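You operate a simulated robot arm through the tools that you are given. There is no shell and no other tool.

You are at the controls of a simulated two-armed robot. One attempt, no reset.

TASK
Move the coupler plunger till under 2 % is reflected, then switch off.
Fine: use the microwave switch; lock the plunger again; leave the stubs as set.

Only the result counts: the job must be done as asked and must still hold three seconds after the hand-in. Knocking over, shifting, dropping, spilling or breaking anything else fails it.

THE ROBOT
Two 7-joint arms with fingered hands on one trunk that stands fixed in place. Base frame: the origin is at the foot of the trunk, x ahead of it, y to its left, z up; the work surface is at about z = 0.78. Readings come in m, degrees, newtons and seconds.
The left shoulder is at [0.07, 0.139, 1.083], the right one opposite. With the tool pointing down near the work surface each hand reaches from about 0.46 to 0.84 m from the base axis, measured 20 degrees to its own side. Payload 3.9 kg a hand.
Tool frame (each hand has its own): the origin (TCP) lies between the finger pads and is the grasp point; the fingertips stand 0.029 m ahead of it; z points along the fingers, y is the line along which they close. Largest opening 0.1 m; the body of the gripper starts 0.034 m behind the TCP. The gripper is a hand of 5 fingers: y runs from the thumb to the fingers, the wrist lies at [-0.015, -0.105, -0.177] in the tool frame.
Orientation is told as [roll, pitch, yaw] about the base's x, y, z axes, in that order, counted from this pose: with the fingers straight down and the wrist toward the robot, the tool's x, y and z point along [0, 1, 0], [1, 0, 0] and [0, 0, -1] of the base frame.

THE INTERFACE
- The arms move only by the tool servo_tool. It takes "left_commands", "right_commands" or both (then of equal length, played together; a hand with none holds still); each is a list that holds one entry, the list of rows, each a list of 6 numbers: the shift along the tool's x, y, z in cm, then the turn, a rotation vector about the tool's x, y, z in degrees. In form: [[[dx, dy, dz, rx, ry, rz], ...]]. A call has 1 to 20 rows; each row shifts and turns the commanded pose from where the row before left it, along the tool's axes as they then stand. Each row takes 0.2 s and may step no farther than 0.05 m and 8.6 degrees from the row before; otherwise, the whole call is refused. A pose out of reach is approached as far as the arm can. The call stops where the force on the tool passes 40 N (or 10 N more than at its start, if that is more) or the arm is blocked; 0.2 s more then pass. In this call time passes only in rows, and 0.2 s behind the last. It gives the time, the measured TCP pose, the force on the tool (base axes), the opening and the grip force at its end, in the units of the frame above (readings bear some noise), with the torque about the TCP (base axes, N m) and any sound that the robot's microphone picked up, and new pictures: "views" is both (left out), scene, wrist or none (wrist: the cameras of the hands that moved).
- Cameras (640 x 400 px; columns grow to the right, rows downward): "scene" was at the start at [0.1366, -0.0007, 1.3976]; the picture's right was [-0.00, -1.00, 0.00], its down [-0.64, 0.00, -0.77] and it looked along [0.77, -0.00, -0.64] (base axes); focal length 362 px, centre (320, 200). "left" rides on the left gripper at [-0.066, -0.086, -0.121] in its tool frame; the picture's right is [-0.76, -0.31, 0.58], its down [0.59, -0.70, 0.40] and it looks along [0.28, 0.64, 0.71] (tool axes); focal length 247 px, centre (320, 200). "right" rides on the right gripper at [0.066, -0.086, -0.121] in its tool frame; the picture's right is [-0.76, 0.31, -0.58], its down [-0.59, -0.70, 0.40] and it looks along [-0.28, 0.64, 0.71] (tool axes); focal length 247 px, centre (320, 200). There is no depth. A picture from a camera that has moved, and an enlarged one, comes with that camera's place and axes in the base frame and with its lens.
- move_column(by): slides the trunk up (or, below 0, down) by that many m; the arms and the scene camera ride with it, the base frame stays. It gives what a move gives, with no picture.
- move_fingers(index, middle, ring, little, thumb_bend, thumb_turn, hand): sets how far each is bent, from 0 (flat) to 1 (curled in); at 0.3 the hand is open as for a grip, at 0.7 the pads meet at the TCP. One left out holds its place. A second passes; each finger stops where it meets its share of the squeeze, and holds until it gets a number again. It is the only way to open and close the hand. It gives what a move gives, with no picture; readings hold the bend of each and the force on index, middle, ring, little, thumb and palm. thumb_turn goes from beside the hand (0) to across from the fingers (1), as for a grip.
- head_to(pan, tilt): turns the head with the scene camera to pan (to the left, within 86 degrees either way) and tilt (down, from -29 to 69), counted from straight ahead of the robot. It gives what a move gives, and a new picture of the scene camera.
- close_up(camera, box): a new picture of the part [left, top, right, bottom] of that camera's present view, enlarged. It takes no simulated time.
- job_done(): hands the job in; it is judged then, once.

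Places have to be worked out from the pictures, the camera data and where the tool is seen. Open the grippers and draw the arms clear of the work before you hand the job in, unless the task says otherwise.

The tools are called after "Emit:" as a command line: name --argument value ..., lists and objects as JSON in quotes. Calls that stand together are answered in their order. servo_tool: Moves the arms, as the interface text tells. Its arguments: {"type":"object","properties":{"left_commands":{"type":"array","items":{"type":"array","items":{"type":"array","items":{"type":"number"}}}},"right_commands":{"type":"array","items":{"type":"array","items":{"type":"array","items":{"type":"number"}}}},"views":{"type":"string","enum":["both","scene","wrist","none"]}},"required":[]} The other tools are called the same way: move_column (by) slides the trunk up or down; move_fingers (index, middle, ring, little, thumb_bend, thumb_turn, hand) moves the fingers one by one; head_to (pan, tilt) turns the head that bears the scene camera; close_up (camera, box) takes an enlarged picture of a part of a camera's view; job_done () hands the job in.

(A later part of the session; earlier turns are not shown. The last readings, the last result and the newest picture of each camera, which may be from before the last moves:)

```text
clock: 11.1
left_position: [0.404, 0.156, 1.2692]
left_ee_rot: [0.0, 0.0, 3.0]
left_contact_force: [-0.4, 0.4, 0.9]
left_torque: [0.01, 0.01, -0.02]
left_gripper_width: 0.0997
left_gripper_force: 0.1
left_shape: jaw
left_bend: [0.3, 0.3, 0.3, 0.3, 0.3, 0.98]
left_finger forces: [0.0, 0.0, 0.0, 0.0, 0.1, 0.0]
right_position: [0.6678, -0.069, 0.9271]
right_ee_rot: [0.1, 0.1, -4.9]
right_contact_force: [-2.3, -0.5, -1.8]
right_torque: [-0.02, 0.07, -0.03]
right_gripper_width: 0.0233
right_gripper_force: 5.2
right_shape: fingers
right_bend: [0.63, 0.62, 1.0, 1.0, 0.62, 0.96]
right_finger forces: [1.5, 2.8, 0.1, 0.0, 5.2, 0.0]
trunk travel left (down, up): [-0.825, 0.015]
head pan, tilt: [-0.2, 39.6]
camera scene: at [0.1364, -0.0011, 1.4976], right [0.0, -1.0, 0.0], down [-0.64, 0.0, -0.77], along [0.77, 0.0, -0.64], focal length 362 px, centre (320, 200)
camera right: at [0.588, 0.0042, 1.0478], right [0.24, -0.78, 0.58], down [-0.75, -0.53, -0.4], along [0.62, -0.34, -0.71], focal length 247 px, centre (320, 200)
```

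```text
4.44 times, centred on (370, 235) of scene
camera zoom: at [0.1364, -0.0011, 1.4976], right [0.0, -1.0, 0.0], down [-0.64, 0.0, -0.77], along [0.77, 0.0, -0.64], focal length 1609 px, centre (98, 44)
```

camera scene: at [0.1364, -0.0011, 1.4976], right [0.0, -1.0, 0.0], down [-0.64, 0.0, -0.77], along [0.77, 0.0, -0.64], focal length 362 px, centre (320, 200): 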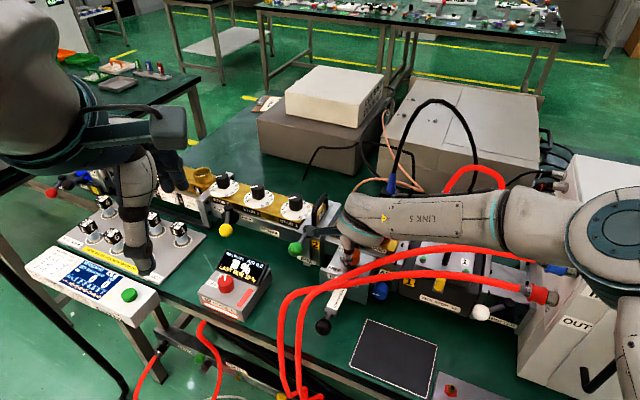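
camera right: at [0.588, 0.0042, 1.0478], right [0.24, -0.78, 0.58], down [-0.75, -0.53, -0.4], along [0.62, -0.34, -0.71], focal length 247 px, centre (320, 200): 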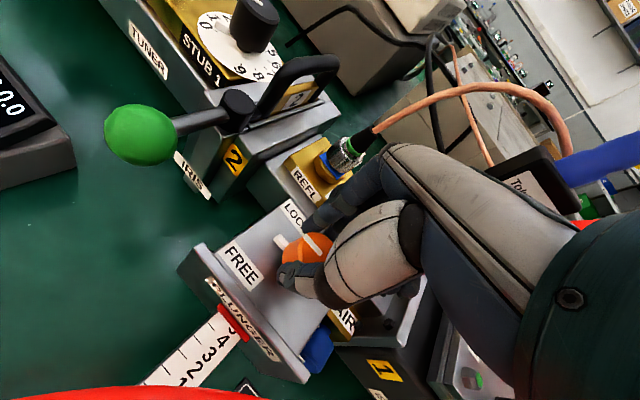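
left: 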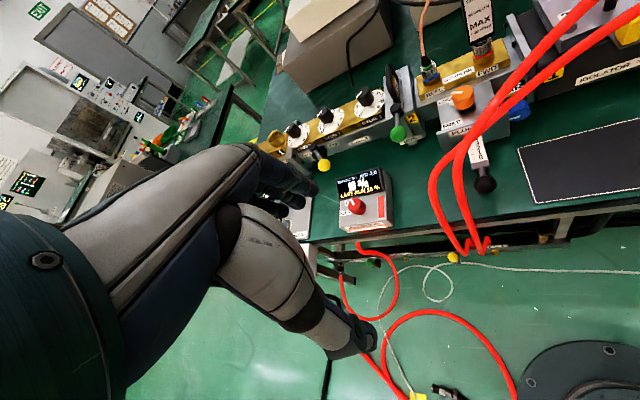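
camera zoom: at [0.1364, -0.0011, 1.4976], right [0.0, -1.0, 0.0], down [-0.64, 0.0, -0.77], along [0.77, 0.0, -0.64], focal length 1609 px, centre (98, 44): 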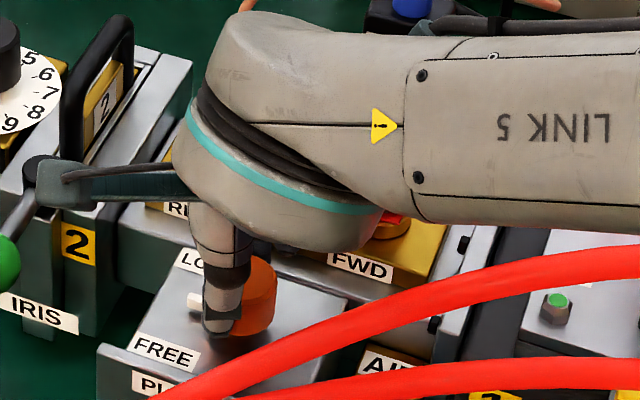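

The knob turns with the hand and the pointer is about halfway. I'll continue another 40° with force watch.

Emit:
servo_tool --right_commands '[[[0, 0, 0, 0, 0, -5], [0, 0, 0, 0, 0, -5], [0, 0, 0, 0, 0, -5], [0, 0, 0, 0, 0, -5], [0, 0, 0, 0, 0, -5], [0, 0, 0, 0, 0, -5], [0, 0, 0, 0, 0, -5], [0, 0, 0, 0, 0, -5]]]' --views "both"

Emit:
close_up --camera "right" --box '[200, 150, 420, 340]'

Emit:
close_up --camera "left" --box '[400, 60, 560, 200]'

Emit:
close_up --camera "scene" --box '[310, 190, 430, 280]'

```text
clock: 12.9
left_position: [0.4032, 0.1555, 1.2698]
left_ee_rot: [0.0, 0.0, 3.1]
left_contact_force: [0.7, -0.5, -0.3]
left_torque: [-0.02, -0.03, 0.0]
left_gripper_width: 0.0997
left_gripper_force: 0.0
left_shape: jaw
left_bend: [0.3, 0.3, 0.3, 0.3, 0.3, 0.98]
left_finger forces: [0.1, 0.1, 0.0, 0.1, 0.0, 0.0]
right_position: [0.6655, -0.0674, 0.9276]
right_ee_rot: [0.1, 0.0, 30.1]
right_contact_force: [-4.1, 2.5, 0.9]
right_torque: [0.1, 0.1, -0.06]
right_gripper_width: 0.0232
right_gripper_force: 5.0
right_shape: fingers
right_bend: [0.63, 0.63, 1.0, 1.0, 0.62, 0.95]
right_finger forces: [1.7, 1.5, 0.0, 0.0, 6.8, 0.0]
right hand out of reach, approached as far as the arm can: row 8
trunk travel left (down, up): [-0.825, 0.015]
head pan, tilt: [-0.2, 39.6]
camera scene: at [0.1355, 0.0004, 1.4977], right [0.0, -1.0, 0.0], down [-0.64, 0.0, -0.77], along [0.77, 0.0, -0.64], focal length 362 px, centre (320, 200)
camera right: at [0.5597, -0.054, 1.0479], right [0.64, -0.5, 0.58], down [-0.31, -0.86, -0.4], along [0.7, 0.08, -0.71], focal length 247 px, centre (320, 200)
```

scene: 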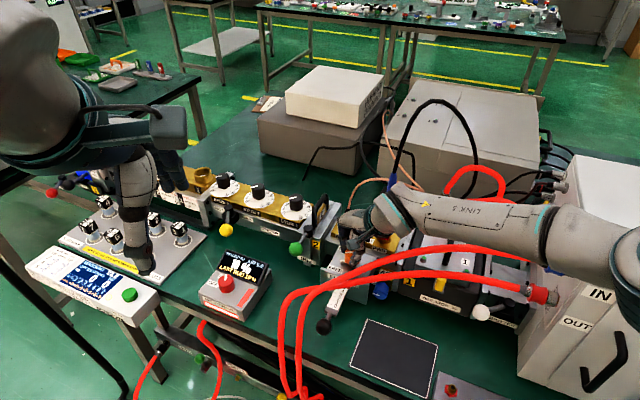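
right: 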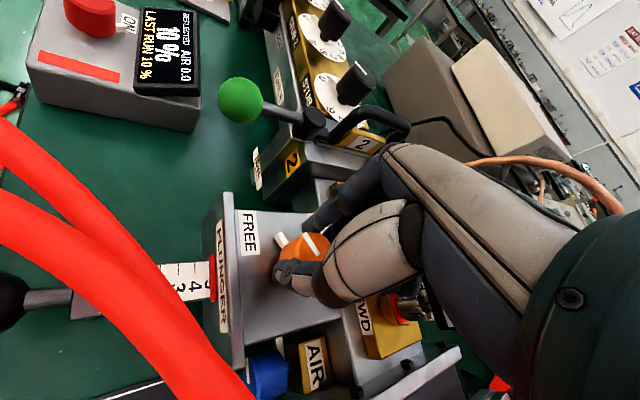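

```text
2.11 times, centred on (310, 245) of right
camera zoom: at [0.5597, -0.054, 1.0479], right [0.64, -0.5, 0.58], down [-0.31, -0.86, -0.4], along [0.7, 0.08, -0.71], focal length 520 px, centre (341, 105)
```

zoom: 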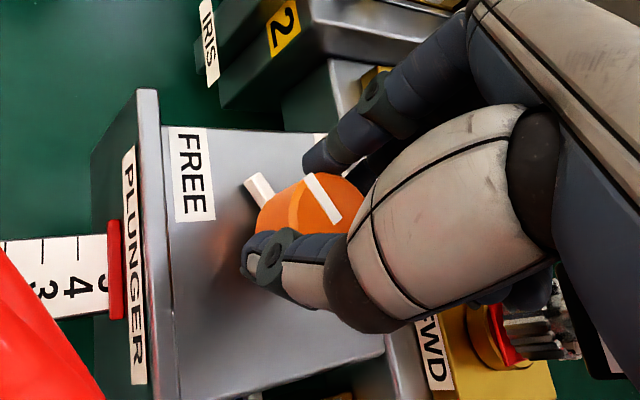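

```text
2.86 times, centred on (480, 130) of left
camera zoom: at [0.3208, 0.0868, 1.3909], right [-0.27, -0.77, -0.58], down [-0.73, 0.55, -0.4], along [0.63, 0.32, -0.71], focal length 706 px, centre (-137, 400)
```

zoom: 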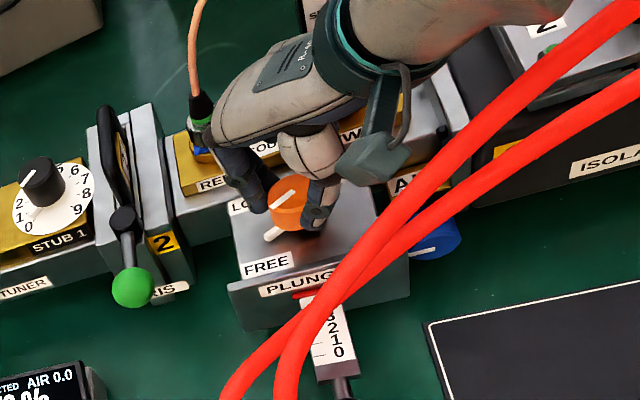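

```text
4.44 times, centred on (370, 235) of scene
camera zoom: at [0.1355, 0.0004, 1.4977], right [0.0, -1.0, 0.0], down [-0.64, 0.0, -0.77], along [0.77, 0.0, -0.64], focal length 1609 px, centre (98, 44)
```

zoom: 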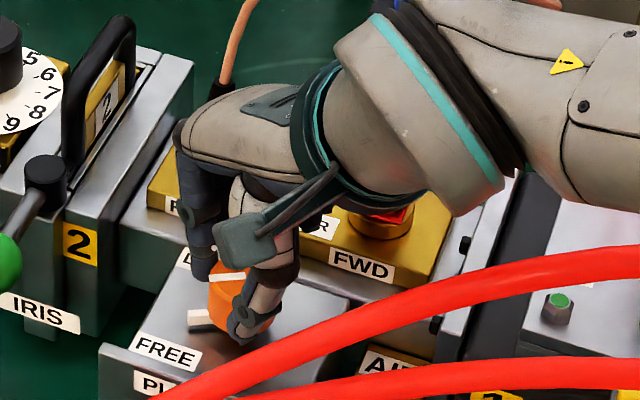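

The arm hit its yaw limit at 30°; the pointer is roughly 15° short of FREE. I'll check that the sensor isn't touched before regripping.

Emit:
close_up --camera "right" --box '[330, 240, 530, 400]'

Emit:
close_up --camera "scene" --box '[340, 150, 460, 260]'

Emit:
close_up --camera "left" --box '[440, 0, 640, 130]'

```text
2.50 times, centred on (430, 320) of right
camera zoom: at [0.5597, -0.054, 1.0479], right [0.64, -0.5, 0.58], down [-0.31, -0.86, -0.4], along [0.7, 0.08, -0.71], focal length 617 px, centre (45, -100)
```

zoom: 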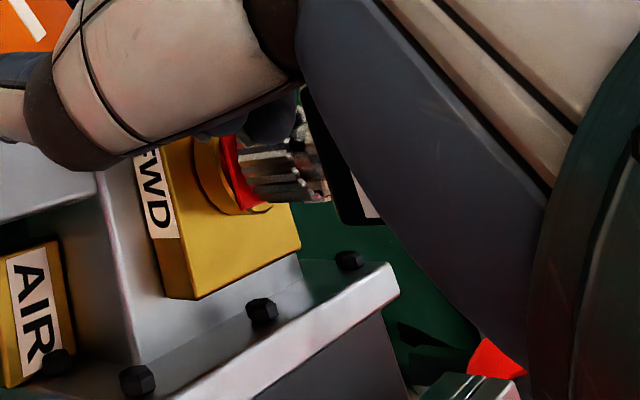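

```text
3.64 times, centred on (400, 205) of scene
camera zoom: at [0.1355, 0.0004, 1.4977], right [0.0, -1.0, 0.0], down [-0.64, 0.0, -0.77], along [0.77, 0.0, -0.64], focal length 1316 px, centre (29, 182)
```

zoom: 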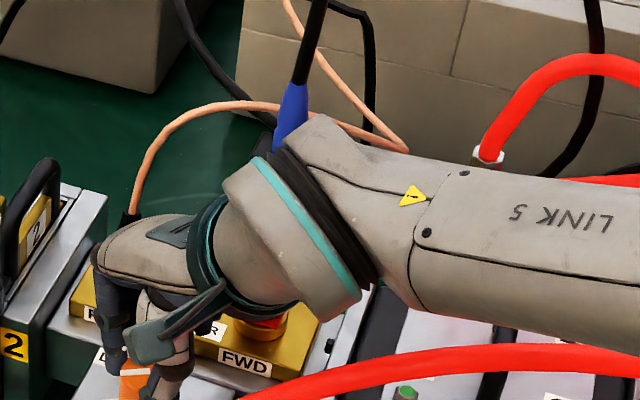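

```text
3.08 times, centred on (540, 65) of left
camera zoom: at [0.3208, 0.0868, 1.3909], right [-0.27, -0.77, -0.58], down [-0.73, 0.55, -0.4], along [0.63, 0.32, -0.71], focal length 760 px, centre (-357, 615)
```

zoom: 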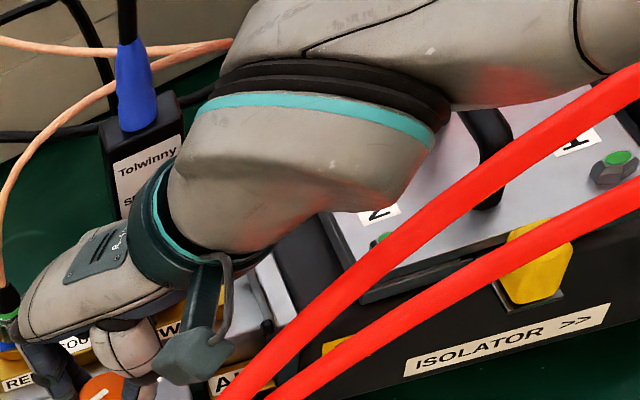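

The hand is close to the sensor here, so I'll loosen the grip and swing back to -45° at the same height, where clearance was good, then regrip for the last bit.

Emit:
move_fingers --hand "right" --index 0.5 --middle 0.5 --thumb_bend 0.5

Emit:
servo_tool --right_commands '[[[0, 0, 0, 0, 0, 5], [0, 0, 0, 0, 0, 5], [0, 0, 0, 0, 0, 5], [0, 0, 0, 0, 0, 5], [0, 0, 0, 0, 0, 5], [0, 0, 0, 0, 0, 5], [0, 0, 0, 0, 0, 5], [0, 0, 0, 0, 0, 5], [0, 0, 0, 0, 0, 5], [0, 0, 0, 0, 0, 5], [0, 0, 0, 0, 0, 5], [0, 0, 0, 0, 0, 5], [0, 0, 0, 0, 0, 5], [0, 0, 0, 0, 0, 5]]]' --views "both"

Emit:
close_up --camera "right" --box '[200, 150, 420, 340]'

Emit:
close_up --camera "scene" --box '[310, 190, 430, 280]'

```text
clock: 13.9
left_position: [0.404, 0.1563, 1.2681]
left_ee_rot: [-0.1, 0.1, 3.1]
left_contact_force: [0.1, 0.5, -0.7]
left_torque: [-0.04, -0.02, -0.02]
left_gripper_width: 0.1
left_gripper_force: 0.1
left_shape: jaw
left_bend: [0.3, 0.3, 0.3, 0.3, 0.3, 0.98]
left_finger forces: [0.1, 0.0, 0.0, 0.0, 0.1, 0.0]
right_position: [0.6668, -0.0682, 0.9275]
right_ee_rot: [0.0, 0.0, 30.1]
right_contact_force: [-1.1, 0.3, 1.1]
right_torque: [-0.01, -0.02, -0.01]
right_gripper_width: 0.0496
right_gripper_force: 0.2
right_shape: fingers
right_bend: [0.5, 0.5, 1.0, 1.0, 0.5, 0.97]
right_finger forces: [0.1, 0.0, 0.1, 0.0, 0.0, 0.0]
trunk travel left (down, up): [-0.825, 0.015]
head pan, tilt: [-0.2, 39.6]
```

```text
clock: 16.9
left_position: [0.4046, 0.1567, 1.269]
left_ee_rot: [0.0, 0.1, 3.1]
left_contact_force: [-0.2, -0.1, -0.5]
left_torque: [-0.01, 0.03, 0.02]
left_gripper_width: 0.0996
left_gripper_force: 0.0
left_shape: jaw
left_bend: [0.3, 0.3, 0.3, 0.3, 0.3, 0.98]
left_finger forces: [0.1, 0.1, 0.1, 0.1, 0.0, 0.1]
right_position: [0.6666, -0.0686, 0.9283]
right_ee_rot: [0.0, 0.0, -40.1]
right_contact_force: [-0.1, 0.0, -0.1]
right_torque: [0.02, -0.01, 0.01]
right_gripper_width: 0.0497
right_gripper_force: 0.0
right_shape: fingers
right_bend: [0.5, 0.5, 1.0, 1.0, 0.5, 0.98]
right_finger forces: [0.0, 0.0, 0.0, 0.0, 0.0, 0.0]
trunk travel left (down, up): [-0.825, 0.015]
head pan, tilt: [-0.2, 39.6]
camera scene: at [0.1368, -0.0003, 1.4976], right [0.0, -1.0, 0.0], down [-0.64, 0.0, -0.77], along [0.77, 0.0, -0.64], focal length 362 px, centre (320, 200)
camera right: at [0.6437, 0.0376, 1.0474], right [-0.25, -0.78, 0.58], down [-0.92, 0.0, -0.4], along [0.31, -0.63, -0.71], focal length 247 px, centre (320, 200)
```

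scene: 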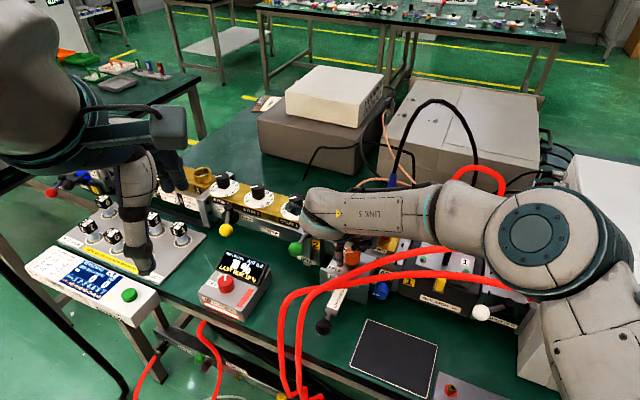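
right: 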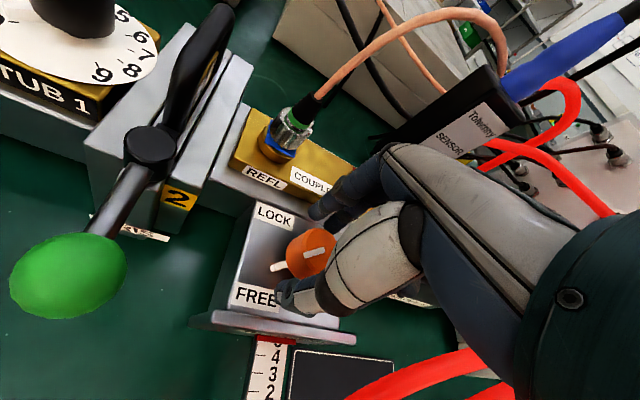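

```text
2.11 times, centred on (310, 245) of right
camera zoom: at [0.6437, 0.0376, 1.0474], right [-0.25, -0.78, 0.58], down [-0.92, 0.0, -0.4], along [0.31, -0.63, -0.71], focal length 520 px, centre (341, 105)
```

zoom: 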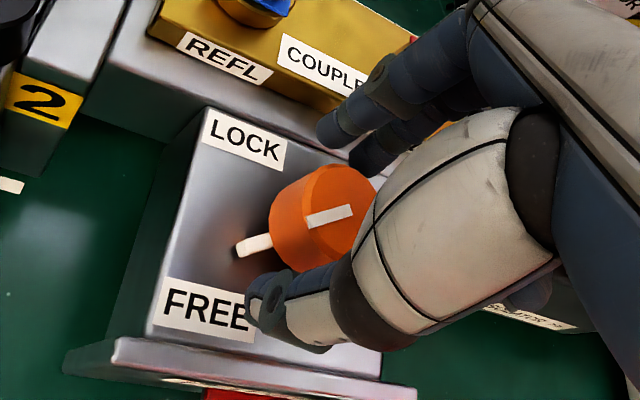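

```text
4.44 times, centred on (370, 235) of scene
camera zoom: at [0.1368, -0.0003, 1.4976], right [0.0, -1.0, 0.0], down [-0.64, 0.0, -0.77], along [0.77, 0.0, -0.64], focal length 1609 px, centre (98, 44)
```

zoom: 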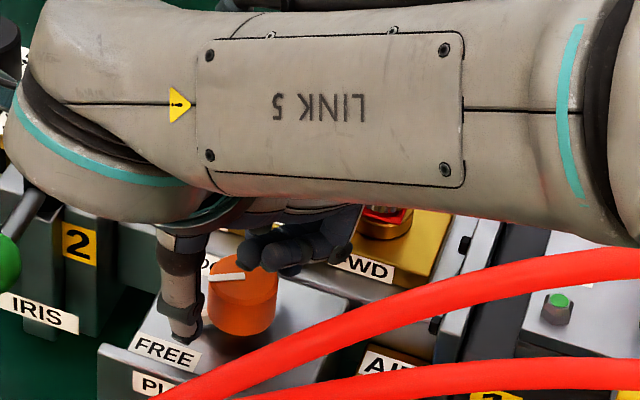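

The pointer is at about 110° azimuth; FREE lies near 124°. Regrip and turn up to ~20° more.

Emit:
move_fingers --hand "right" --index 0.65 --middle 0.65 --thumb_bend 0.65

Emit:
servo_tool --right_commands '[[[0, 0, 0, 0, 0, -4], [0, 0, 0, 0, 0, -4], [0, 0, 0, 0, 0, -4], [0, 0, 0, 0, 0, -4]]]' --views "wrist"

Emit:
close_up --camera "right" --box '[200, 150, 420, 340]'

Emit:
close_up --camera "scene" --box '[310, 190, 430, 280]'

```text
clock: 17.9
left_position: [0.4042, 0.1552, 1.2689]
left_ee_rot: [0.1, 0.0, 3.2]
left_contact_force: [0.5, 0.5, -0.2]
left_torque: [-0.02, 0.0, 0.01]
left_gripper_width: 0.0996
left_gripper_force: 0.1
left_shape: jaw
left_bend: [0.3, 0.3, 0.3, 0.3, 0.3, 0.98]
left_finger forces: [0.0, 0.0, 0.1, 0.0, 0.0, 0.1]
right_position: [0.668, -0.0696, 0.9277]
right_ee_rot: [0.0, 0.0, -40.0]
right_contact_force: [3.7, -2.7, -0.1]
right_torque: [-0.09, -0.07, 0.04]
right_gripper_width: 0.0236
right_gripper_force: 5.8
right_shape: fingers
right_bend: [0.62, 0.6, 1.0, 1.0, 0.62, 0.97]
right_finger forces: [3.7, 4.4, 0.0, 0.0, 2.9, 0.1]
trunk travel left (down, up): [-0.825, 0.015]
head pan, tilt: [-0.2, 39.6]
```

```text
clock: 18.9
left_position: [0.4045, 0.155, 1.2693]
left_ee_rot: [0.1, -0.1, 3.2]
left_contact_force: [-1.0, -0.2, 0.2]
left_torque: [-0.04, 0.02, 0.0]
left_gripper_width: 0.0998
left_gripper_force: 0.1
left_shape: jaw
left_bend: [0.3, 0.3, 0.3, 0.3, 0.3, 0.98]
left_finger forces: [0.1, 0.1, 0.0, 0.0, 0.0, 0.1]
right_position: [0.6674, -0.069, 0.927]
right_ee_rot: [0.0, 0.1, -24.0]
right_contact_force: [2.9, -1.4, 0.7]
right_torque: [-0.06, -0.03, -0.07]
right_gripper_width: 0.022
right_gripper_force: 5.3
right_shape: fingers
right_bend: [0.62, 0.61, 1.0, 1.0, 0.63, 0.96]
right_finger forces: [2.2, 3.6, 0.0, 0.1, 4.0, 0.1]
trunk travel left (down, up): [-0.825, 0.015]
head pan, tilt: [-0.2, 39.6]
camera right: at [0.616, 0.0264, 1.0474], right [-0.03, -0.82, 0.58], down [-0.88, -0.25, -0.4], along [0.47, -0.52, -0.71], focal length 247 px, centre (320, 200)
```

right: 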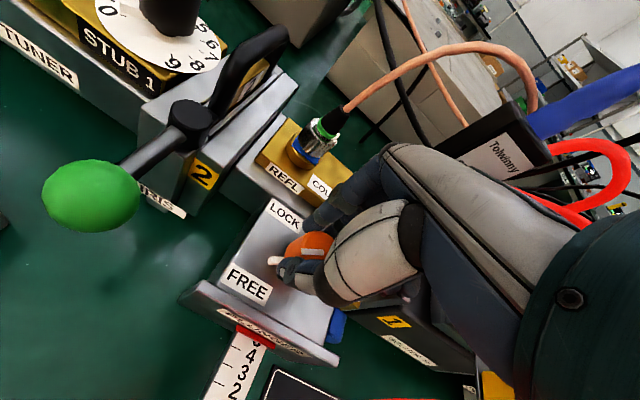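

```text
2.11 times, centred on (310, 245) of right
camera zoom: at [0.616, 0.0264, 1.0474], right [-0.03, -0.82, 0.58], down [-0.88, -0.25, -0.4], along [0.47, -0.52, -0.71], focal length 520 px, centre (341, 105)
```

zoom: 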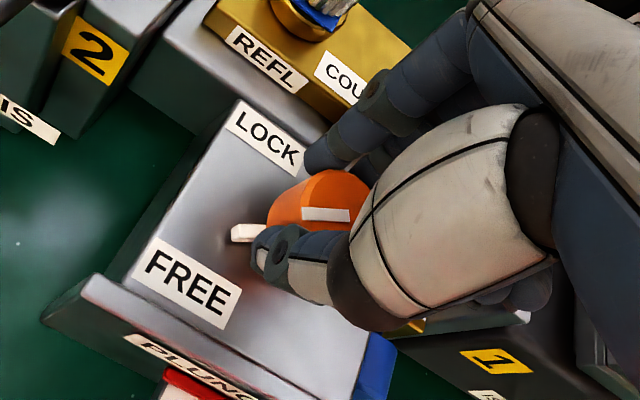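

```text
4.44 times, centred on (370, 235) of scene
camera zoom: at [0.1371, -0.0011, 1.4976], right [0.0, -1.0, 0.0], down [-0.64, 0.0, -0.77], along [0.77, 0.0, -0.64], focal length 1609 px, centre (98, 44)
```

zoom: 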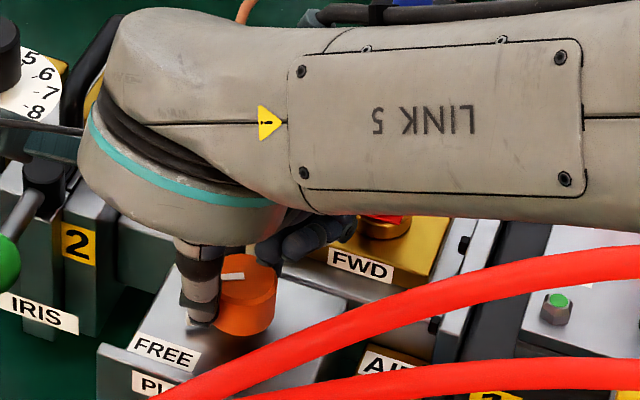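

Comparing with the previous frame, the knob seems not to have turned during this last 16° (possible end stop). I'll try 12° more and watch torque and pointer.

Emit:
move_fingers --hand "right" --index 0.75 --middle 0.75 --thumb_bend 0.75

Emit:
servo_tool --right_commands '[[[0, 0, 0, 0, 0, -3], [0, 0, 0, 0, 0, -3], [0, 0, 0, 0, 0, -3], [0, 0, 0, 0, 0, -3]]]' --views "wrist"

Emit:
close_up --camera "right" --box '[200, 150, 420, 340]'

Emit:
close_up --camera "left" --box '[440, 80, 520, 160]'

```text
clock: 19.9
left_position: [0.4059, 0.1554, 1.2683]
left_ee_rot: [0.0, 0.1, 3.1]
left_contact_force: [0.3, 0.4, 0.5]
left_torque: [0.0, 0.0, 0.02]
left_gripper_width: 0.0998
left_gripper_force: 0.0
left_shape: jaw
left_bend: [0.3, 0.3, 0.3, 0.3, 0.3, 0.98]
left_finger forces: [0.0, 0.0, 0.1, 0.0, 0.1, 0.1]
right_position: [0.6694, -0.0694, 0.9267]
right_ee_rot: [0.0, 0.1, -24.0]
right_contact_force: [7.7, -1.1, -1.0]
right_torque: [0.0, -0.12, 0.0]
right_gripper_width: 0.0178
right_gripper_force: 14.7
right_shape: fingers
right_bend: [0.73, 0.62, 1.0, 1.0, 0.66, 0.95]
right_finger forces: [8.8, 10.9, 0.0, 0.0, 10.4, 0.1]
trunk travel left (down, up): [-0.825, 0.015]
head pan, tilt: [-0.2, 39.6]
```

```text
clock: 20.9
left_position: [0.4048, 0.1549, 1.2682]
left_ee_rot: [0.0, 0.2, 3.1]
left_contact_force: [-1.5, -0.5, 0.3]
left_torque: [0.02, 0.02, 0.0]
left_gripper_width: 0.0995
left_gripper_force: 0.0
left_shape: jaw
left_bend: [0.3, 0.3, 0.3, 0.3, 0.3, 0.98]
left_finger forces: [0.0, 0.0, 0.1, 0.0, 0.1, 0.1]
right_position: [0.6681, -0.0698, 0.9261]
right_ee_rot: [0.0, 0.1, -12.1]
right_contact_force: [6.1, -5.6, -0.7]
right_torque: [-0.09, -0.08, -0.08]
right_gripper_width: 0.0172
right_gripper_force: 15.5
right_shape: fingers
right_bend: [0.73, 0.63, 1.0, 1.0, 0.67, 0.93]
right_finger forces: [8.3, 11.4, 0.1, 0.1, 11.0, 0.0]
trunk travel left (down, up): [-0.825, 0.015]
head pan, tilt: [-0.2, 39.6]
camera right: at [0.5985, 0.0126, 1.0464], right [0.14, -0.8, 0.58], down [-0.81, -0.43, -0.4], along [0.57, -0.41, -0.71], focal length 247 px, centre (320, 200)
```

right: 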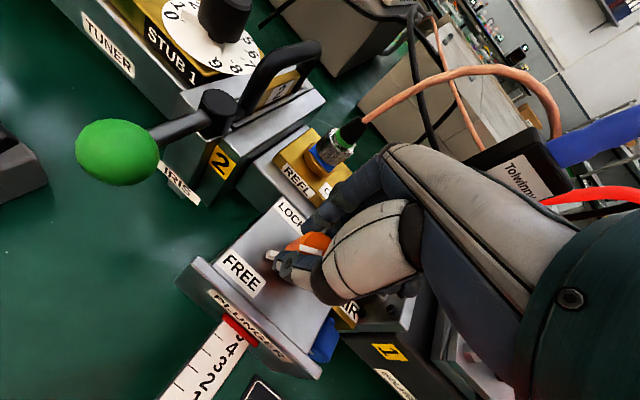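

```text
2.11 times, centred on (310, 245) of right
camera zoom: at [0.5985, 0.0126, 1.0464], right [0.14, -0.8, 0.58], down [-0.81, -0.43, -0.4], along [0.57, -0.41, -0.71], focal length 520 px, centre (341, 105)
```

zoom: 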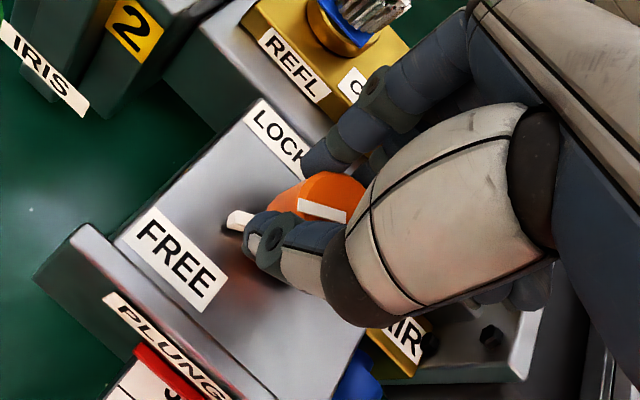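

```text
5.00 times, centred on (480, 120) of left
camera zoom: at [0.3232, 0.0845, 1.3905], right [-0.27, -0.77, -0.58], down [-0.73, 0.55, -0.4], along [0.62, 0.32, -0.71], focal length 1235 px, centre (-480, 600)
```

zoom: 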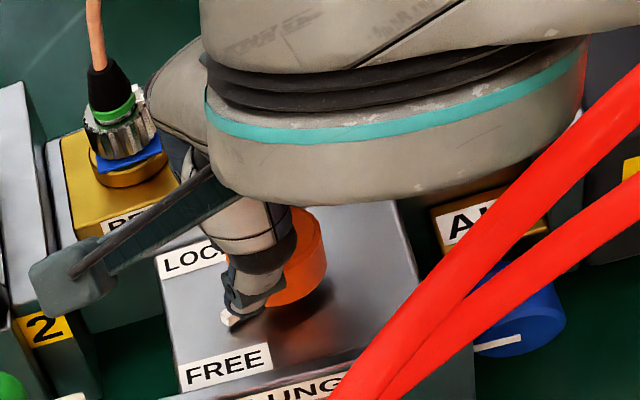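

Even with 11 N the pointer now stays put, so the knob is at its FREE stop. I'll open and lift straight up to view it unobstructed.

Emit:
move_fingers --hand "right" --index 0.48 --middle 0.48 --thumb_bend 0.48

Emit:
servo_tool --right_commands '[[[0, 0, -2.0, 0, 0, 0], [0, 0, -4.0, 0, 0, 0], [0, 0, -4.0, 0, 0, 0], [0, 0, -4.0, 0, 0, 0], [0, 0, -4.0, 0, 0, 0]]]' --views "both"

Emit:
close_up --camera "right" --box '[180, 200, 380, 400]'

Emit:
close_up --camera "left" --box '[420, 80, 520, 180]'

Emit:
close_up --camera "scene" --box '[310, 220, 390, 280]'

```text
clock: 21.9
left_position: [0.4039, 0.1571, 1.269]
left_ee_rot: [-0.1, 0.0, 3.0]
left_contact_force: [-0.7, 0.5, -0.2]
left_torque: [-0.03, 0.02, 0.03]
left_gripper_width: 0.0999
left_gripper_force: 0.2
left_shape: jaw
left_bend: [0.3, 0.3, 0.3, 0.3, 0.3, 0.98]
left_finger forces: [0.0, 0.0, 0.1, 0.0, 0.1, 0.0]
right_position: [0.6664, -0.0687, 0.9284]
right_ee_rot: [0.0, 0.0, -12.0]
right_contact_force: [0.6, 0.1, 1.1]
right_torque: [-0.04, -0.02, 0.0]
right_gripper_width: 0.0549
right_gripper_force: 0.1
right_shape: fingers
right_bend: [0.48, 0.48, 1.0, 1.0, 0.48, 0.97]
right_finger forces: [0.0, 0.0, 0.1, 0.1, 0.0, 0.0]
trunk travel left (down, up): [-0.825, 0.015]
head pan, tilt: [-0.2, 39.6]
```

```text
clock: 23.1
left_position: [0.4005, 0.1562, 1.2694]
left_ee_rot: [0.0, -0.1, 3.2]
left_contact_force: [-0.4, -0.1, 0.2]
left_torque: [-0.01, -0.01, 0.0]
left_gripper_width: 0.0996
left_gripper_force: 0.1
left_shape: jaw
left_bend: [0.3, 0.3, 0.3, 0.3, 0.3, 0.98]
left_finger forces: [0.1, 0.1, 0.0, 0.1, 0.0, 0.0]
right_position: [0.6654, -0.0664, 1.1094]
right_ee_rot: [0.0, 0.0, -12.0]
right_contact_force: [-0.8, 1.2, 0.2]
right_torque: [0.01, 0.01, -0.01]
right_gripper_width: 0.0549
right_gripper_force: 0.0
right_shape: fingers
right_bend: [0.48, 0.48, 1.0, 1.0, 0.48, 0.98]
right_finger forces: [0.0, 0.0, 0.0, 0.0, 0.0, 0.0]
trunk travel left (down, up): [-0.825, 0.015]
head pan, tilt: [-0.2, 39.6]
camera scene: at [0.1354, -0.0005, 1.4977], right [0.0, -1.0, 0.0], down [-0.64, 0.0, -0.77], along [0.77, 0.0, -0.64], focal length 362 px, centre (320, 200)
camera right: at [0.5961, 0.0161, 1.2295], right [0.14, -0.8, 0.58], down [-0.81, -0.43, -0.4], along [0.57, -0.41, -0.71], focal length 247 px, centre (320, 200)
```

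scene: 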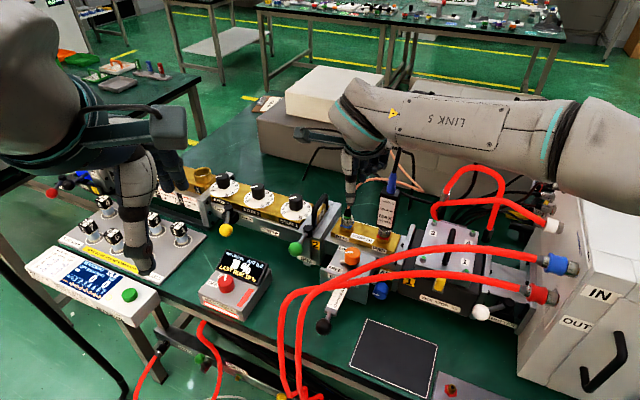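
right: 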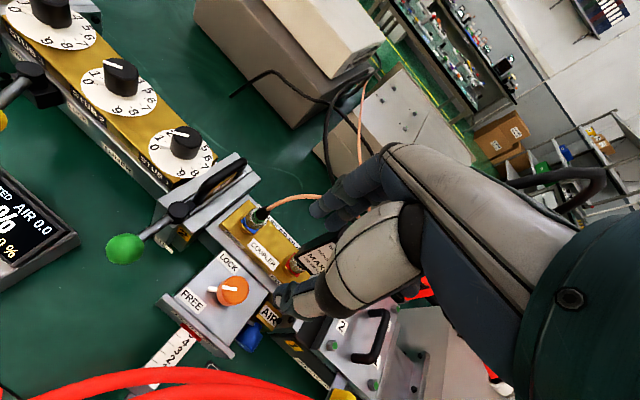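

```text
2.00 times, centred on (280, 300) of right
camera zoom: at [0.5961, 0.0161, 1.2295], right [0.14, -0.8, 0.58], down [-0.81, -0.43, -0.4], along [0.57, -0.41, -0.71], focal length 494 px, centre (400, 0)
```

zoom: 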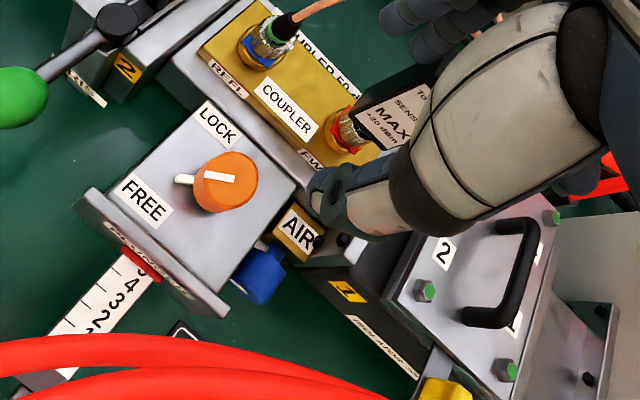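

```text
4.00 times, centred on (470, 130) of left
camera zoom: at [0.3206, 0.086, 1.391], right [-0.27, -0.77, -0.58], down [-0.73, 0.55, -0.4], along [0.63, 0.32, -0.71], focal length 988 px, centre (-280, 480)
```

zoom: 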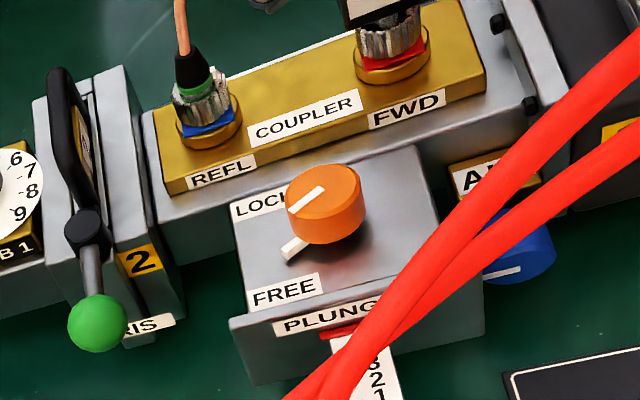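

```text
6.67 times, centred on (350, 250) of scene
camera zoom: at [0.1354, -0.0005, 1.4977], right [0.0, -1.0, 0.0], down [-0.64, 0.0, -0.77], along [0.77, 0.0, -0.64], focal length 2414 px, centre (120, -133)
```

zoom: 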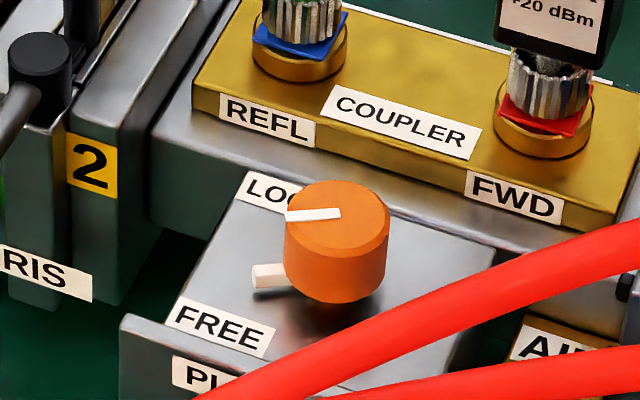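

The pointer and its tab now point to the FREE side at the stop. Next I'll bring the right hand back over the hoses, pinch the fingers into a pushing tip, and pitch it forward, staying high at z≈1.1.

Emit:
servo_tool --right_commands '[[[-0.35, -4.5, 0, 0, 0, 0], [-0.35, -4.5, 0, 0, 0, 0], [-0.35, -4.5, 0, 0, 0, 0], [-0.35, -4.5, 0, 0, 0, 0], [-0.35, -4.5, 0, 0, 0, 0], [0, 0, 0, 0, 0, -7], [0, 0, 0, 0, 0, -7], [0, 0, 0, 0, 0, -7], [0, 0, 0, 0, 0, -6], [0, 0, 0, -8, 0, 0], [0, 0, 0, -8, 0, 0], [0, 0, 0, -8, 0, 0]]]' --views "both"

Emit:
move_fingers --hand "right" --index 0.7 --middle 0.7 --thumb_bend 0.7

Emit:
close_up --camera "scene" --box '[240, 80, 480, 380]'

Emit:
close_up --camera "left" --box '[320, 60, 640, 260]'

```text
clock: 25.7
left_position: [0.4043, 0.1565, 1.269]
left_ee_rot: [-0.1, -0.1, 3.0]
left_contact_force: [0.1, 0.6, 0.6]
left_torque: [-0.02, 0.0, 0.0]
left_gripper_width: 0.0998
left_gripper_force: 0.0
left_shape: jaw
left_bend: [0.3, 0.3, 0.3, 0.3, 0.3, 0.98]
left_finger forces: [0.0, 0.0, 0.0, 0.0, 0.0, 0.0]
right_position: [0.4511, -0.035, 1.1082]
right_ee_rot: [0.2, -23.8, 15.0]
right_contact_force: [-0.3, 0.0, -0.3]
right_torque: [-0.01, 0.03, 0.02]
right_gripper_width: 0.0548
right_gripper_force: 0.1
right_shape: fingers
right_bend: [0.48, 0.48, 1.0, 1.0, 0.48, 0.98]
right_finger forces: [0.1, 0.0, 0.0, 0.0, 0.2, 0.1]
right hand out of reach, approached as far as the arm can: row 12
trunk travel left (down, up): [-0.825, 0.015]
head pan, tilt: [-0.2, 39.6]
camera scene: at [0.1374, -0.0004, 1.4975], right [0.0, -1.0, 0.0], down [-0.64, 0.0, -0.77], along [0.77, 0.0, -0.64], focal length 362 px, centre (320, 200)
camera right: at [0.3114, -0.0042, 1.1842], right [0.24, -0.72, 0.65], down [-0.31, -0.69, -0.65], along [0.92, -0.05, -0.39], focal length 247 px, centre (320, 200)
```

scene: 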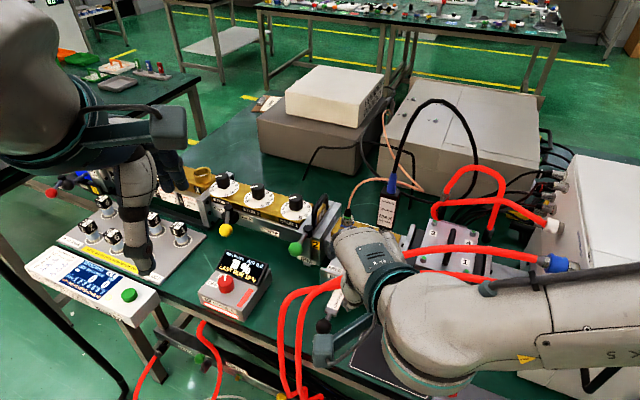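
right: 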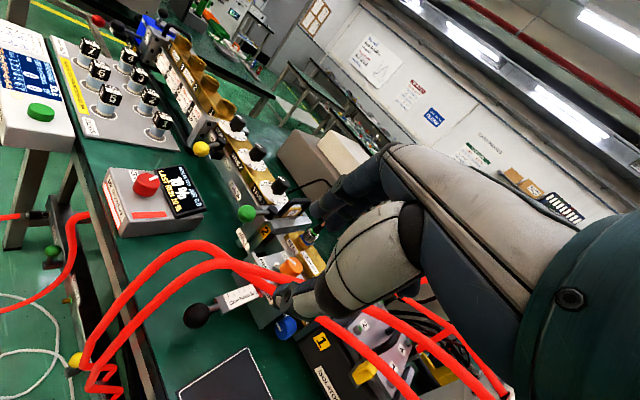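

```text
clock: 26.7
left_position: [0.4035, 0.1557, 1.2685]
left_ee_rot: [0.0, 0.0, 3.1]
left_contact_force: [-0.7, -0.2, -0.6]
left_torque: [0.0, -0.03, 0.02]
left_gripper_width: 0.0998
left_gripper_force: 0.0
left_shape: jaw
left_bend: [0.3, 0.3, 0.3, 0.3, 0.3, 0.98]
left_finger forces: [0.0, 0.0, 0.1, 0.0, 0.1, 0.1]
right_position: [0.4503, -0.0349, 1.1095]
right_ee_rot: [0.0, -23.8, 15.0]
right_contact_force: [-0.2, -0.4, -0.5]
right_torque: [0.03, -0.04, 0.0]
right_gripper_width: 0.0019
right_gripper_force: 0.0
right_shape: fingers
right_bend: [0.7, 0.7, 1.0, 1.0, 0.7, 0.98]
right_finger forces: [0.0, 0.0, 0.0, 0.0, 0.0, 0.1]
trunk travel left (down, up): [-0.825, 0.015]
head pan, tilt: [-0.2, 39.6]
```

```text
1.33 times, centred on (360, 230) of scene
camera zoom: at [0.1366, -0.0007, 1.4976], right [0.0, -1.0, 0.0], down [-0.64, 0.0, -0.77], along [0.77, 0.0, -0.64], focal length 483 px, centre (267, 160)
```

zoom: 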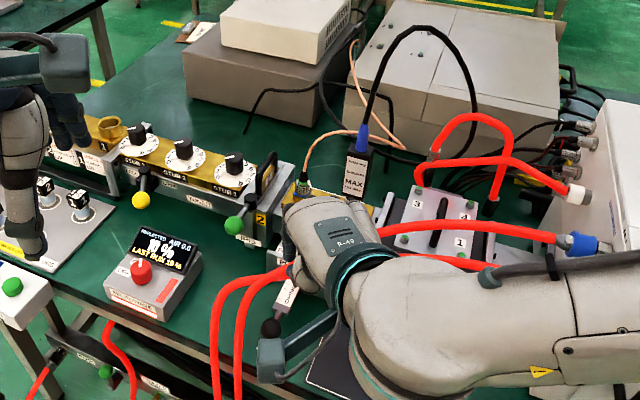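

```text
2.00 times, centred on (480, 160) of left
camera zoom: at [0.3217, 0.0858, 1.3908], right [-0.27, -0.77, -0.58], down [-0.73, 0.55, -0.4], along [0.63, 0.32, -0.71], focal length 494 px, centre (0, 280)
```

zoom: 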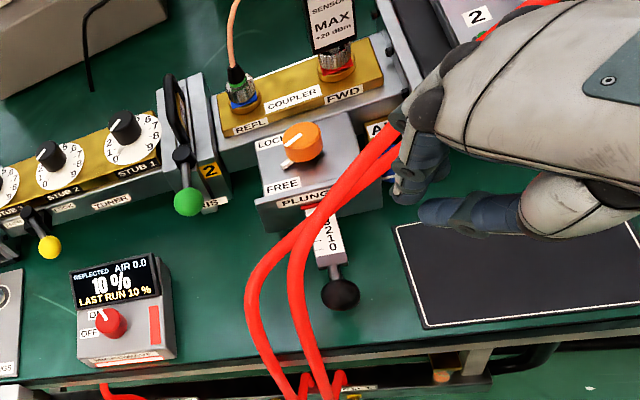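

The ball is confirmed at about [0.520,-0.010,0.861] and the hand is pinched and pitched 24°. I'll lower it to just in front of the ball, clear of the vertical hose run on the left.

Emit:
servo_tool --right_commands '[[[0.537, -1.278, 3.647, 0, 0, 0], [0.537, -1.278, 3.647, 0, 0, 0], [0.537, -1.278, 3.647, 0, 0, 0], [0.537, -1.278, 3.647, 0, 0, 0], [0.537, -1.278, 3.647, 0, 0, 0], [0.537, -1.278, 3.647, 0, 0, 0]]]' --views "both"

Emit:
close_up --camera "left" --box '[400, 120, 560, 280]'

Emit:
close_up --camera "right" --box '[160, 120, 400, 340]'

```text
clock: 28.1
left_position: [0.4049, 0.1559, 1.2692]
left_ee_rot: [-0.1, -0.1, 3.2]
left_contact_force: [0.7, 0.0, -0.3]
left_torque: [-0.04, -0.03, 0.02]
left_gripper_width: 0.0999
left_gripper_force: 0.1
left_shape: jaw
left_bend: [0.3, 0.3, 0.3, 0.3, 0.3, 0.98]
left_finger forces: [0.0, 0.1, 0.0, 0.1, 0.0, 0.0]
right_position: [0.4607, 0.0035, 0.8777]
right_ee_rot: [0.0, -24.0, 14.9]
right_contact_force: [-0.1, -0.3, -0.3]
right_torque: [-0.02, 0.02, 0.01]
right_gripper_width: 0.0017
right_gripper_force: 0.0
right_shape: fingers
right_bend: [0.7, 0.7, 1.0, 1.0, 0.7, 0.98]
right_finger forces: [0.0, 0.0, 0.1, 0.0, 0.0, 0.1]
trunk travel left (down, up): [-0.825, 0.015]
head pan, tilt: [-0.2, 39.6]
camera scene: at [0.1373, 0.0005, 1.4976], right [0.0, -1.0, 0.0], down [-0.64, 0.0, -0.77], along [0.77, 0.0, -0.64], focal length 362 px, centre (320, 200)
camera right: at [0.3216, 0.0342, 0.9526], right [0.24, -0.72, 0.65], down [-0.31, -0.69, -0.65], along [0.92, -0.05, -0.39], focal length 247 px, centre (320, 200)
```

scene: 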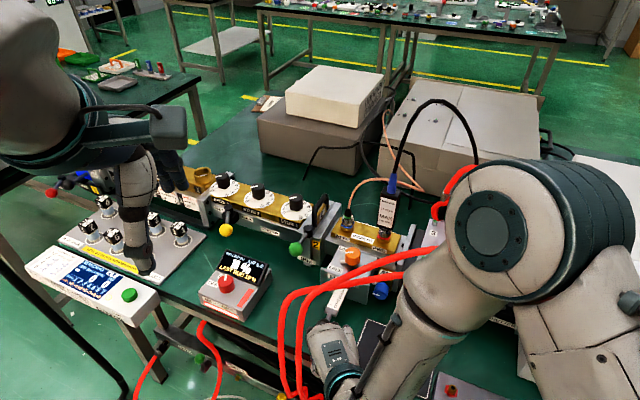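
right: 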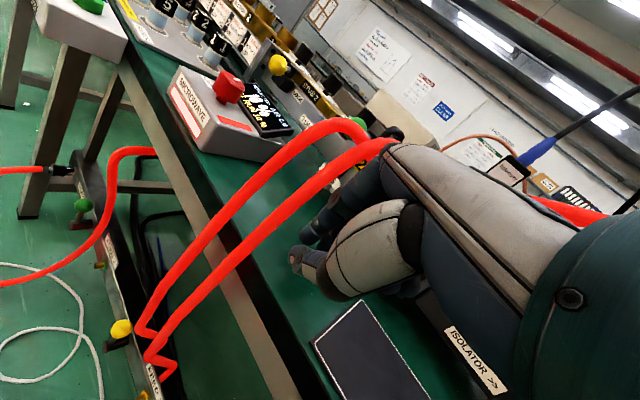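

```text
2.50 times, centred on (480, 200) of left
camera zoom: at [0.3224, 0.0869, 1.3906], right [-0.27, -0.77, -0.58], down [-0.73, 0.55, -0.4], along [0.62, 0.32, -0.71], focal length 617 px, centre (-80, 200)
```

zoom: 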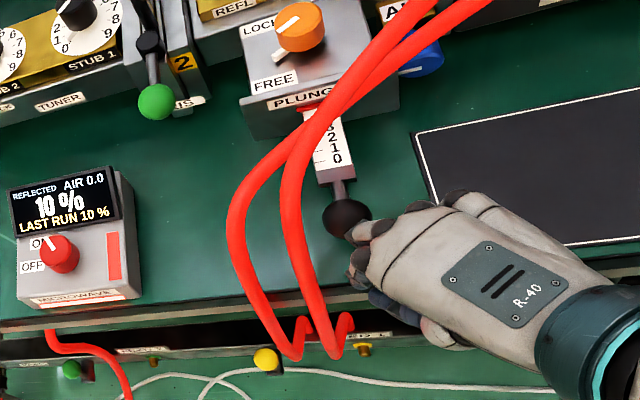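

```text
1.82 times, centred on (280, 230) of right
camera zoom: at [0.3216, 0.0342, 0.9526], right [0.24, -0.72, 0.65], down [-0.31, -0.69, -0.65], along [0.92, -0.05, -0.39], focal length 449 px, centre (393, 146)
```

zoom: 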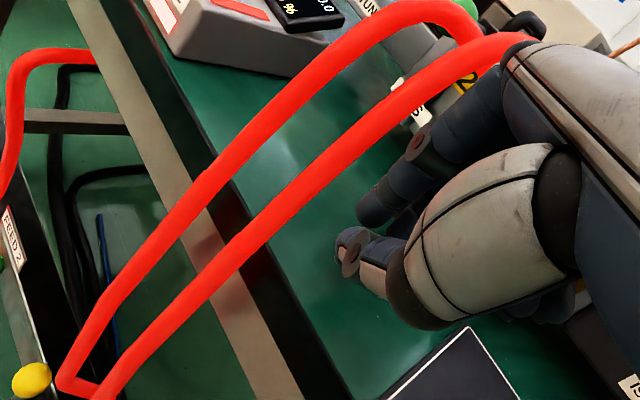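

The hand sits about 3 cm in front of the ball with the display in view. I'll advance along the plunger axis in 5 mm rows to first contact.

Emit:
servo_tool --right_commands '[[[-0.333, 0.34, 0.151, 0, 0, 0], [-0.333, 0.34, 0.151, 0, 0, 0], [-0.333, 0.34, 0.151, 0, 0, 0], [-0.333, 0.34, 0.151, 0, 0, 0], [-0.333, 0.34, 0.151, 0, 0, 0], [-0.333, 0.34, 0.151, 0, 0, 0]]]' --views "none"

Emit:
close_up --camera "left" --box '[400, 120, 560, 280]'

Emit:
close_up --camera "right" --box '[160, 120, 400, 340]'

```text
clock: 29.5
left_position: [0.4032, 0.1557, 1.2687]
left_ee_rot: [0.0, 0.1, 3.1]
left_contact_force: [-0.3, -0.3, 0.1]
left_torque: [-0.03, -0.02, 0.0]
left_gripper_width: 0.0999
left_gripper_force: 0.0
left_shape: jaw
left_bend: [0.3, 0.3, 0.3, 0.3, 0.3, 0.98]
left_finger forces: [0.0, 0.1, 0.0, 0.0, 0.1, 0.0]
right_position: [0.4866, -0.0124, 0.8779]
right_ee_rot: [0.0, -24.0, 15.0]
right_contact_force: [-2.3, 0.6, 0.4]
right_torque: [0.01, 0.02, 0.0]
right_gripper_width: 0.0016
right_gripper_force: 0.4
right_shape: fingers
right_bend: [0.7, 0.71, 1.0, 1.0, 0.7, 0.98]
right_finger forces: [0.0, 1.8, 0.0, 0.0, 0.0, 0.1]
trunk travel left (down, up): [-0.825, 0.015]
head pan, tilt: [-0.2, 39.6]
```

```text
2.50 times, centred on (480, 200) of left
camera zoom: at [0.3211, 0.0857, 1.3909], right [-0.27, -0.77, -0.58], down [-0.73, 0.55, -0.4], along [0.63, 0.32, -0.71], focal length 617 px, centre (-80, 200)
```

zoom: 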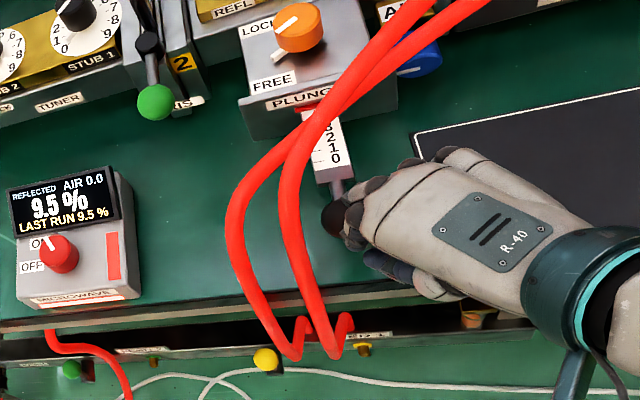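

```text
1.82 times, centred on (280, 230) of right
camera zoom: at [0.3466, 0.019, 0.9525], right [0.24, -0.72, 0.65], down [-0.31, -0.69, -0.65], along [0.92, -0.05, -0.39], focal length 449 px, centre (393, 146)
```

zoom: 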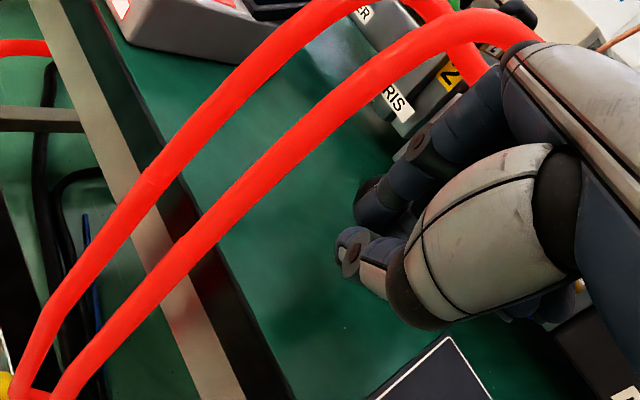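

Contact made: the plunger slid slightly and reflected dropped to 9.5 %, so inward is right. I'll push on in small steps to avoid overshoot.

Emit:
servo_tool --right_commands '[[[-0.167, 0.17, 0.0755, 0, 0, 0], [-0.167, 0.17, 0.0755, 0, 0, 0]]]' --views "none"

Emit:
close_up --camera "left" --box '[400, 120, 560, 280]'

```text
clock: 30.1
left_position: [0.4046, 0.1548, 1.269]
left_ee_rot: [0.0, 0.0, 3.0]
left_contact_force: [1.5, -0.1, 0.6]
left_torque: [0.0, 0.01, 0.02]
left_gripper_width: 0.0997
left_gripper_force: 0.1
left_shape: jaw
left_bend: [0.3, 0.3, 0.3, 0.3, 0.3, 0.98]
left_finger forces: [0.0, 0.0, 0.0, 0.0, 0.1, 0.0]
right_position: [0.4914, -0.014, 0.8778]
right_ee_rot: [0.0, -23.9, 15.0]
right_contact_force: [-3.1, 0.4, -1.0]
right_torque: [-0.03, 0.03, -0.03]
right_gripper_width: 0.0006
right_gripper_force: 1.4
right_shape: fingers
right_bend: [0.7, 0.71, 1.0, 1.0, 0.7, 0.98]
right_finger forces: [0.8, 1.8, 0.1, 0.0, 0.1, 0.1]
trunk travel left (down, up): [-0.825, 0.015]
head pan, tilt: [-0.2, 39.6]
```

```text
2.50 times, centred on (480, 200) of left
camera zoom: at [0.3212, 0.0857, 1.3909], right [-0.27, -0.77, -0.58], down [-0.73, 0.55, -0.4], along [0.63, 0.32, -0.71], focal length 617 px, centre (-80, 200)
```

zoom: 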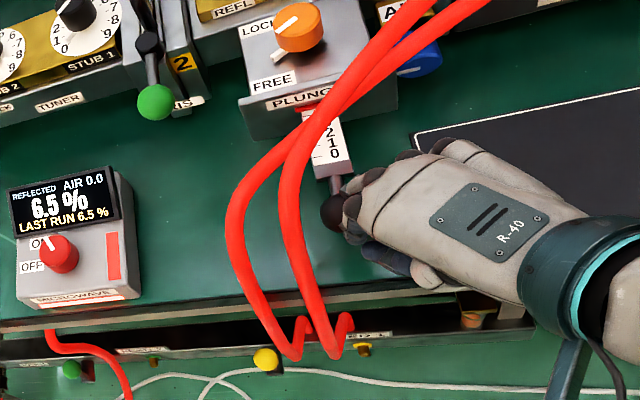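

5 mm gave 6.5 %. Push 4 mm more.

Emit:
servo_tool --right_commands '[[[-0.133, 0.136, 0.0605, 0, 0, 0], [-0.133, 0.136, 0.0605, 0, 0, 0]]]' --views "none"

Emit:
close_up --camera "left" --box '[400, 120, 560, 280]'

```text
clock: 30.7
left_position: [0.4043, 0.1552, 1.2689]
left_ee_rot: [0.0, 0.0, 3.1]
left_contact_force: [-0.4, -0.5, -0.4]
left_torque: [-0.02, 0.05, 0.0]
left_gripper_width: 0.1
left_gripper_force: 0.1
left_shape: jaw
left_bend: [0.3, 0.3, 0.3, 0.3, 0.3, 0.98]
left_finger forces: [0.0, 0.1, 0.0, 0.0, 0.1, 0.1]
right_position: [0.4963, -0.0171, 0.8784]
right_ee_rot: [0.1, -24.0, 15.0]
right_contact_force: [-2.6, 0.0, 1.3]
right_torque: [0.02, 0.0, -0.01]
right_gripper_width: 0.0006
right_gripper_force: 1.1
right_shape: fingers
right_bend: [0.7, 0.71, 1.0, 1.0, 0.7, 0.98]
right_finger forces: [0.9, 1.7, 0.0, 0.1, 0.0, 0.0]
trunk travel left (down, up): [-0.825, 0.015]
head pan, tilt: [-0.2, 39.6]
```

```text
2.50 times, centred on (480, 200) of left
camera zoom: at [0.3211, 0.0859, 1.3909], right [-0.27, -0.77, -0.58], down [-0.73, 0.55, -0.4], along [0.63, 0.32, -0.71], focal length 617 px, centre (-80, 200)
```

zoom: 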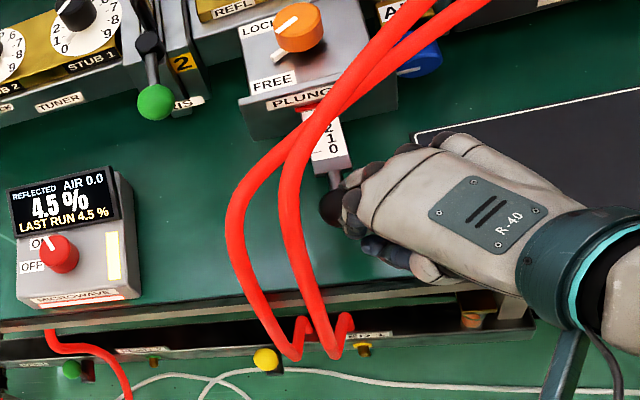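

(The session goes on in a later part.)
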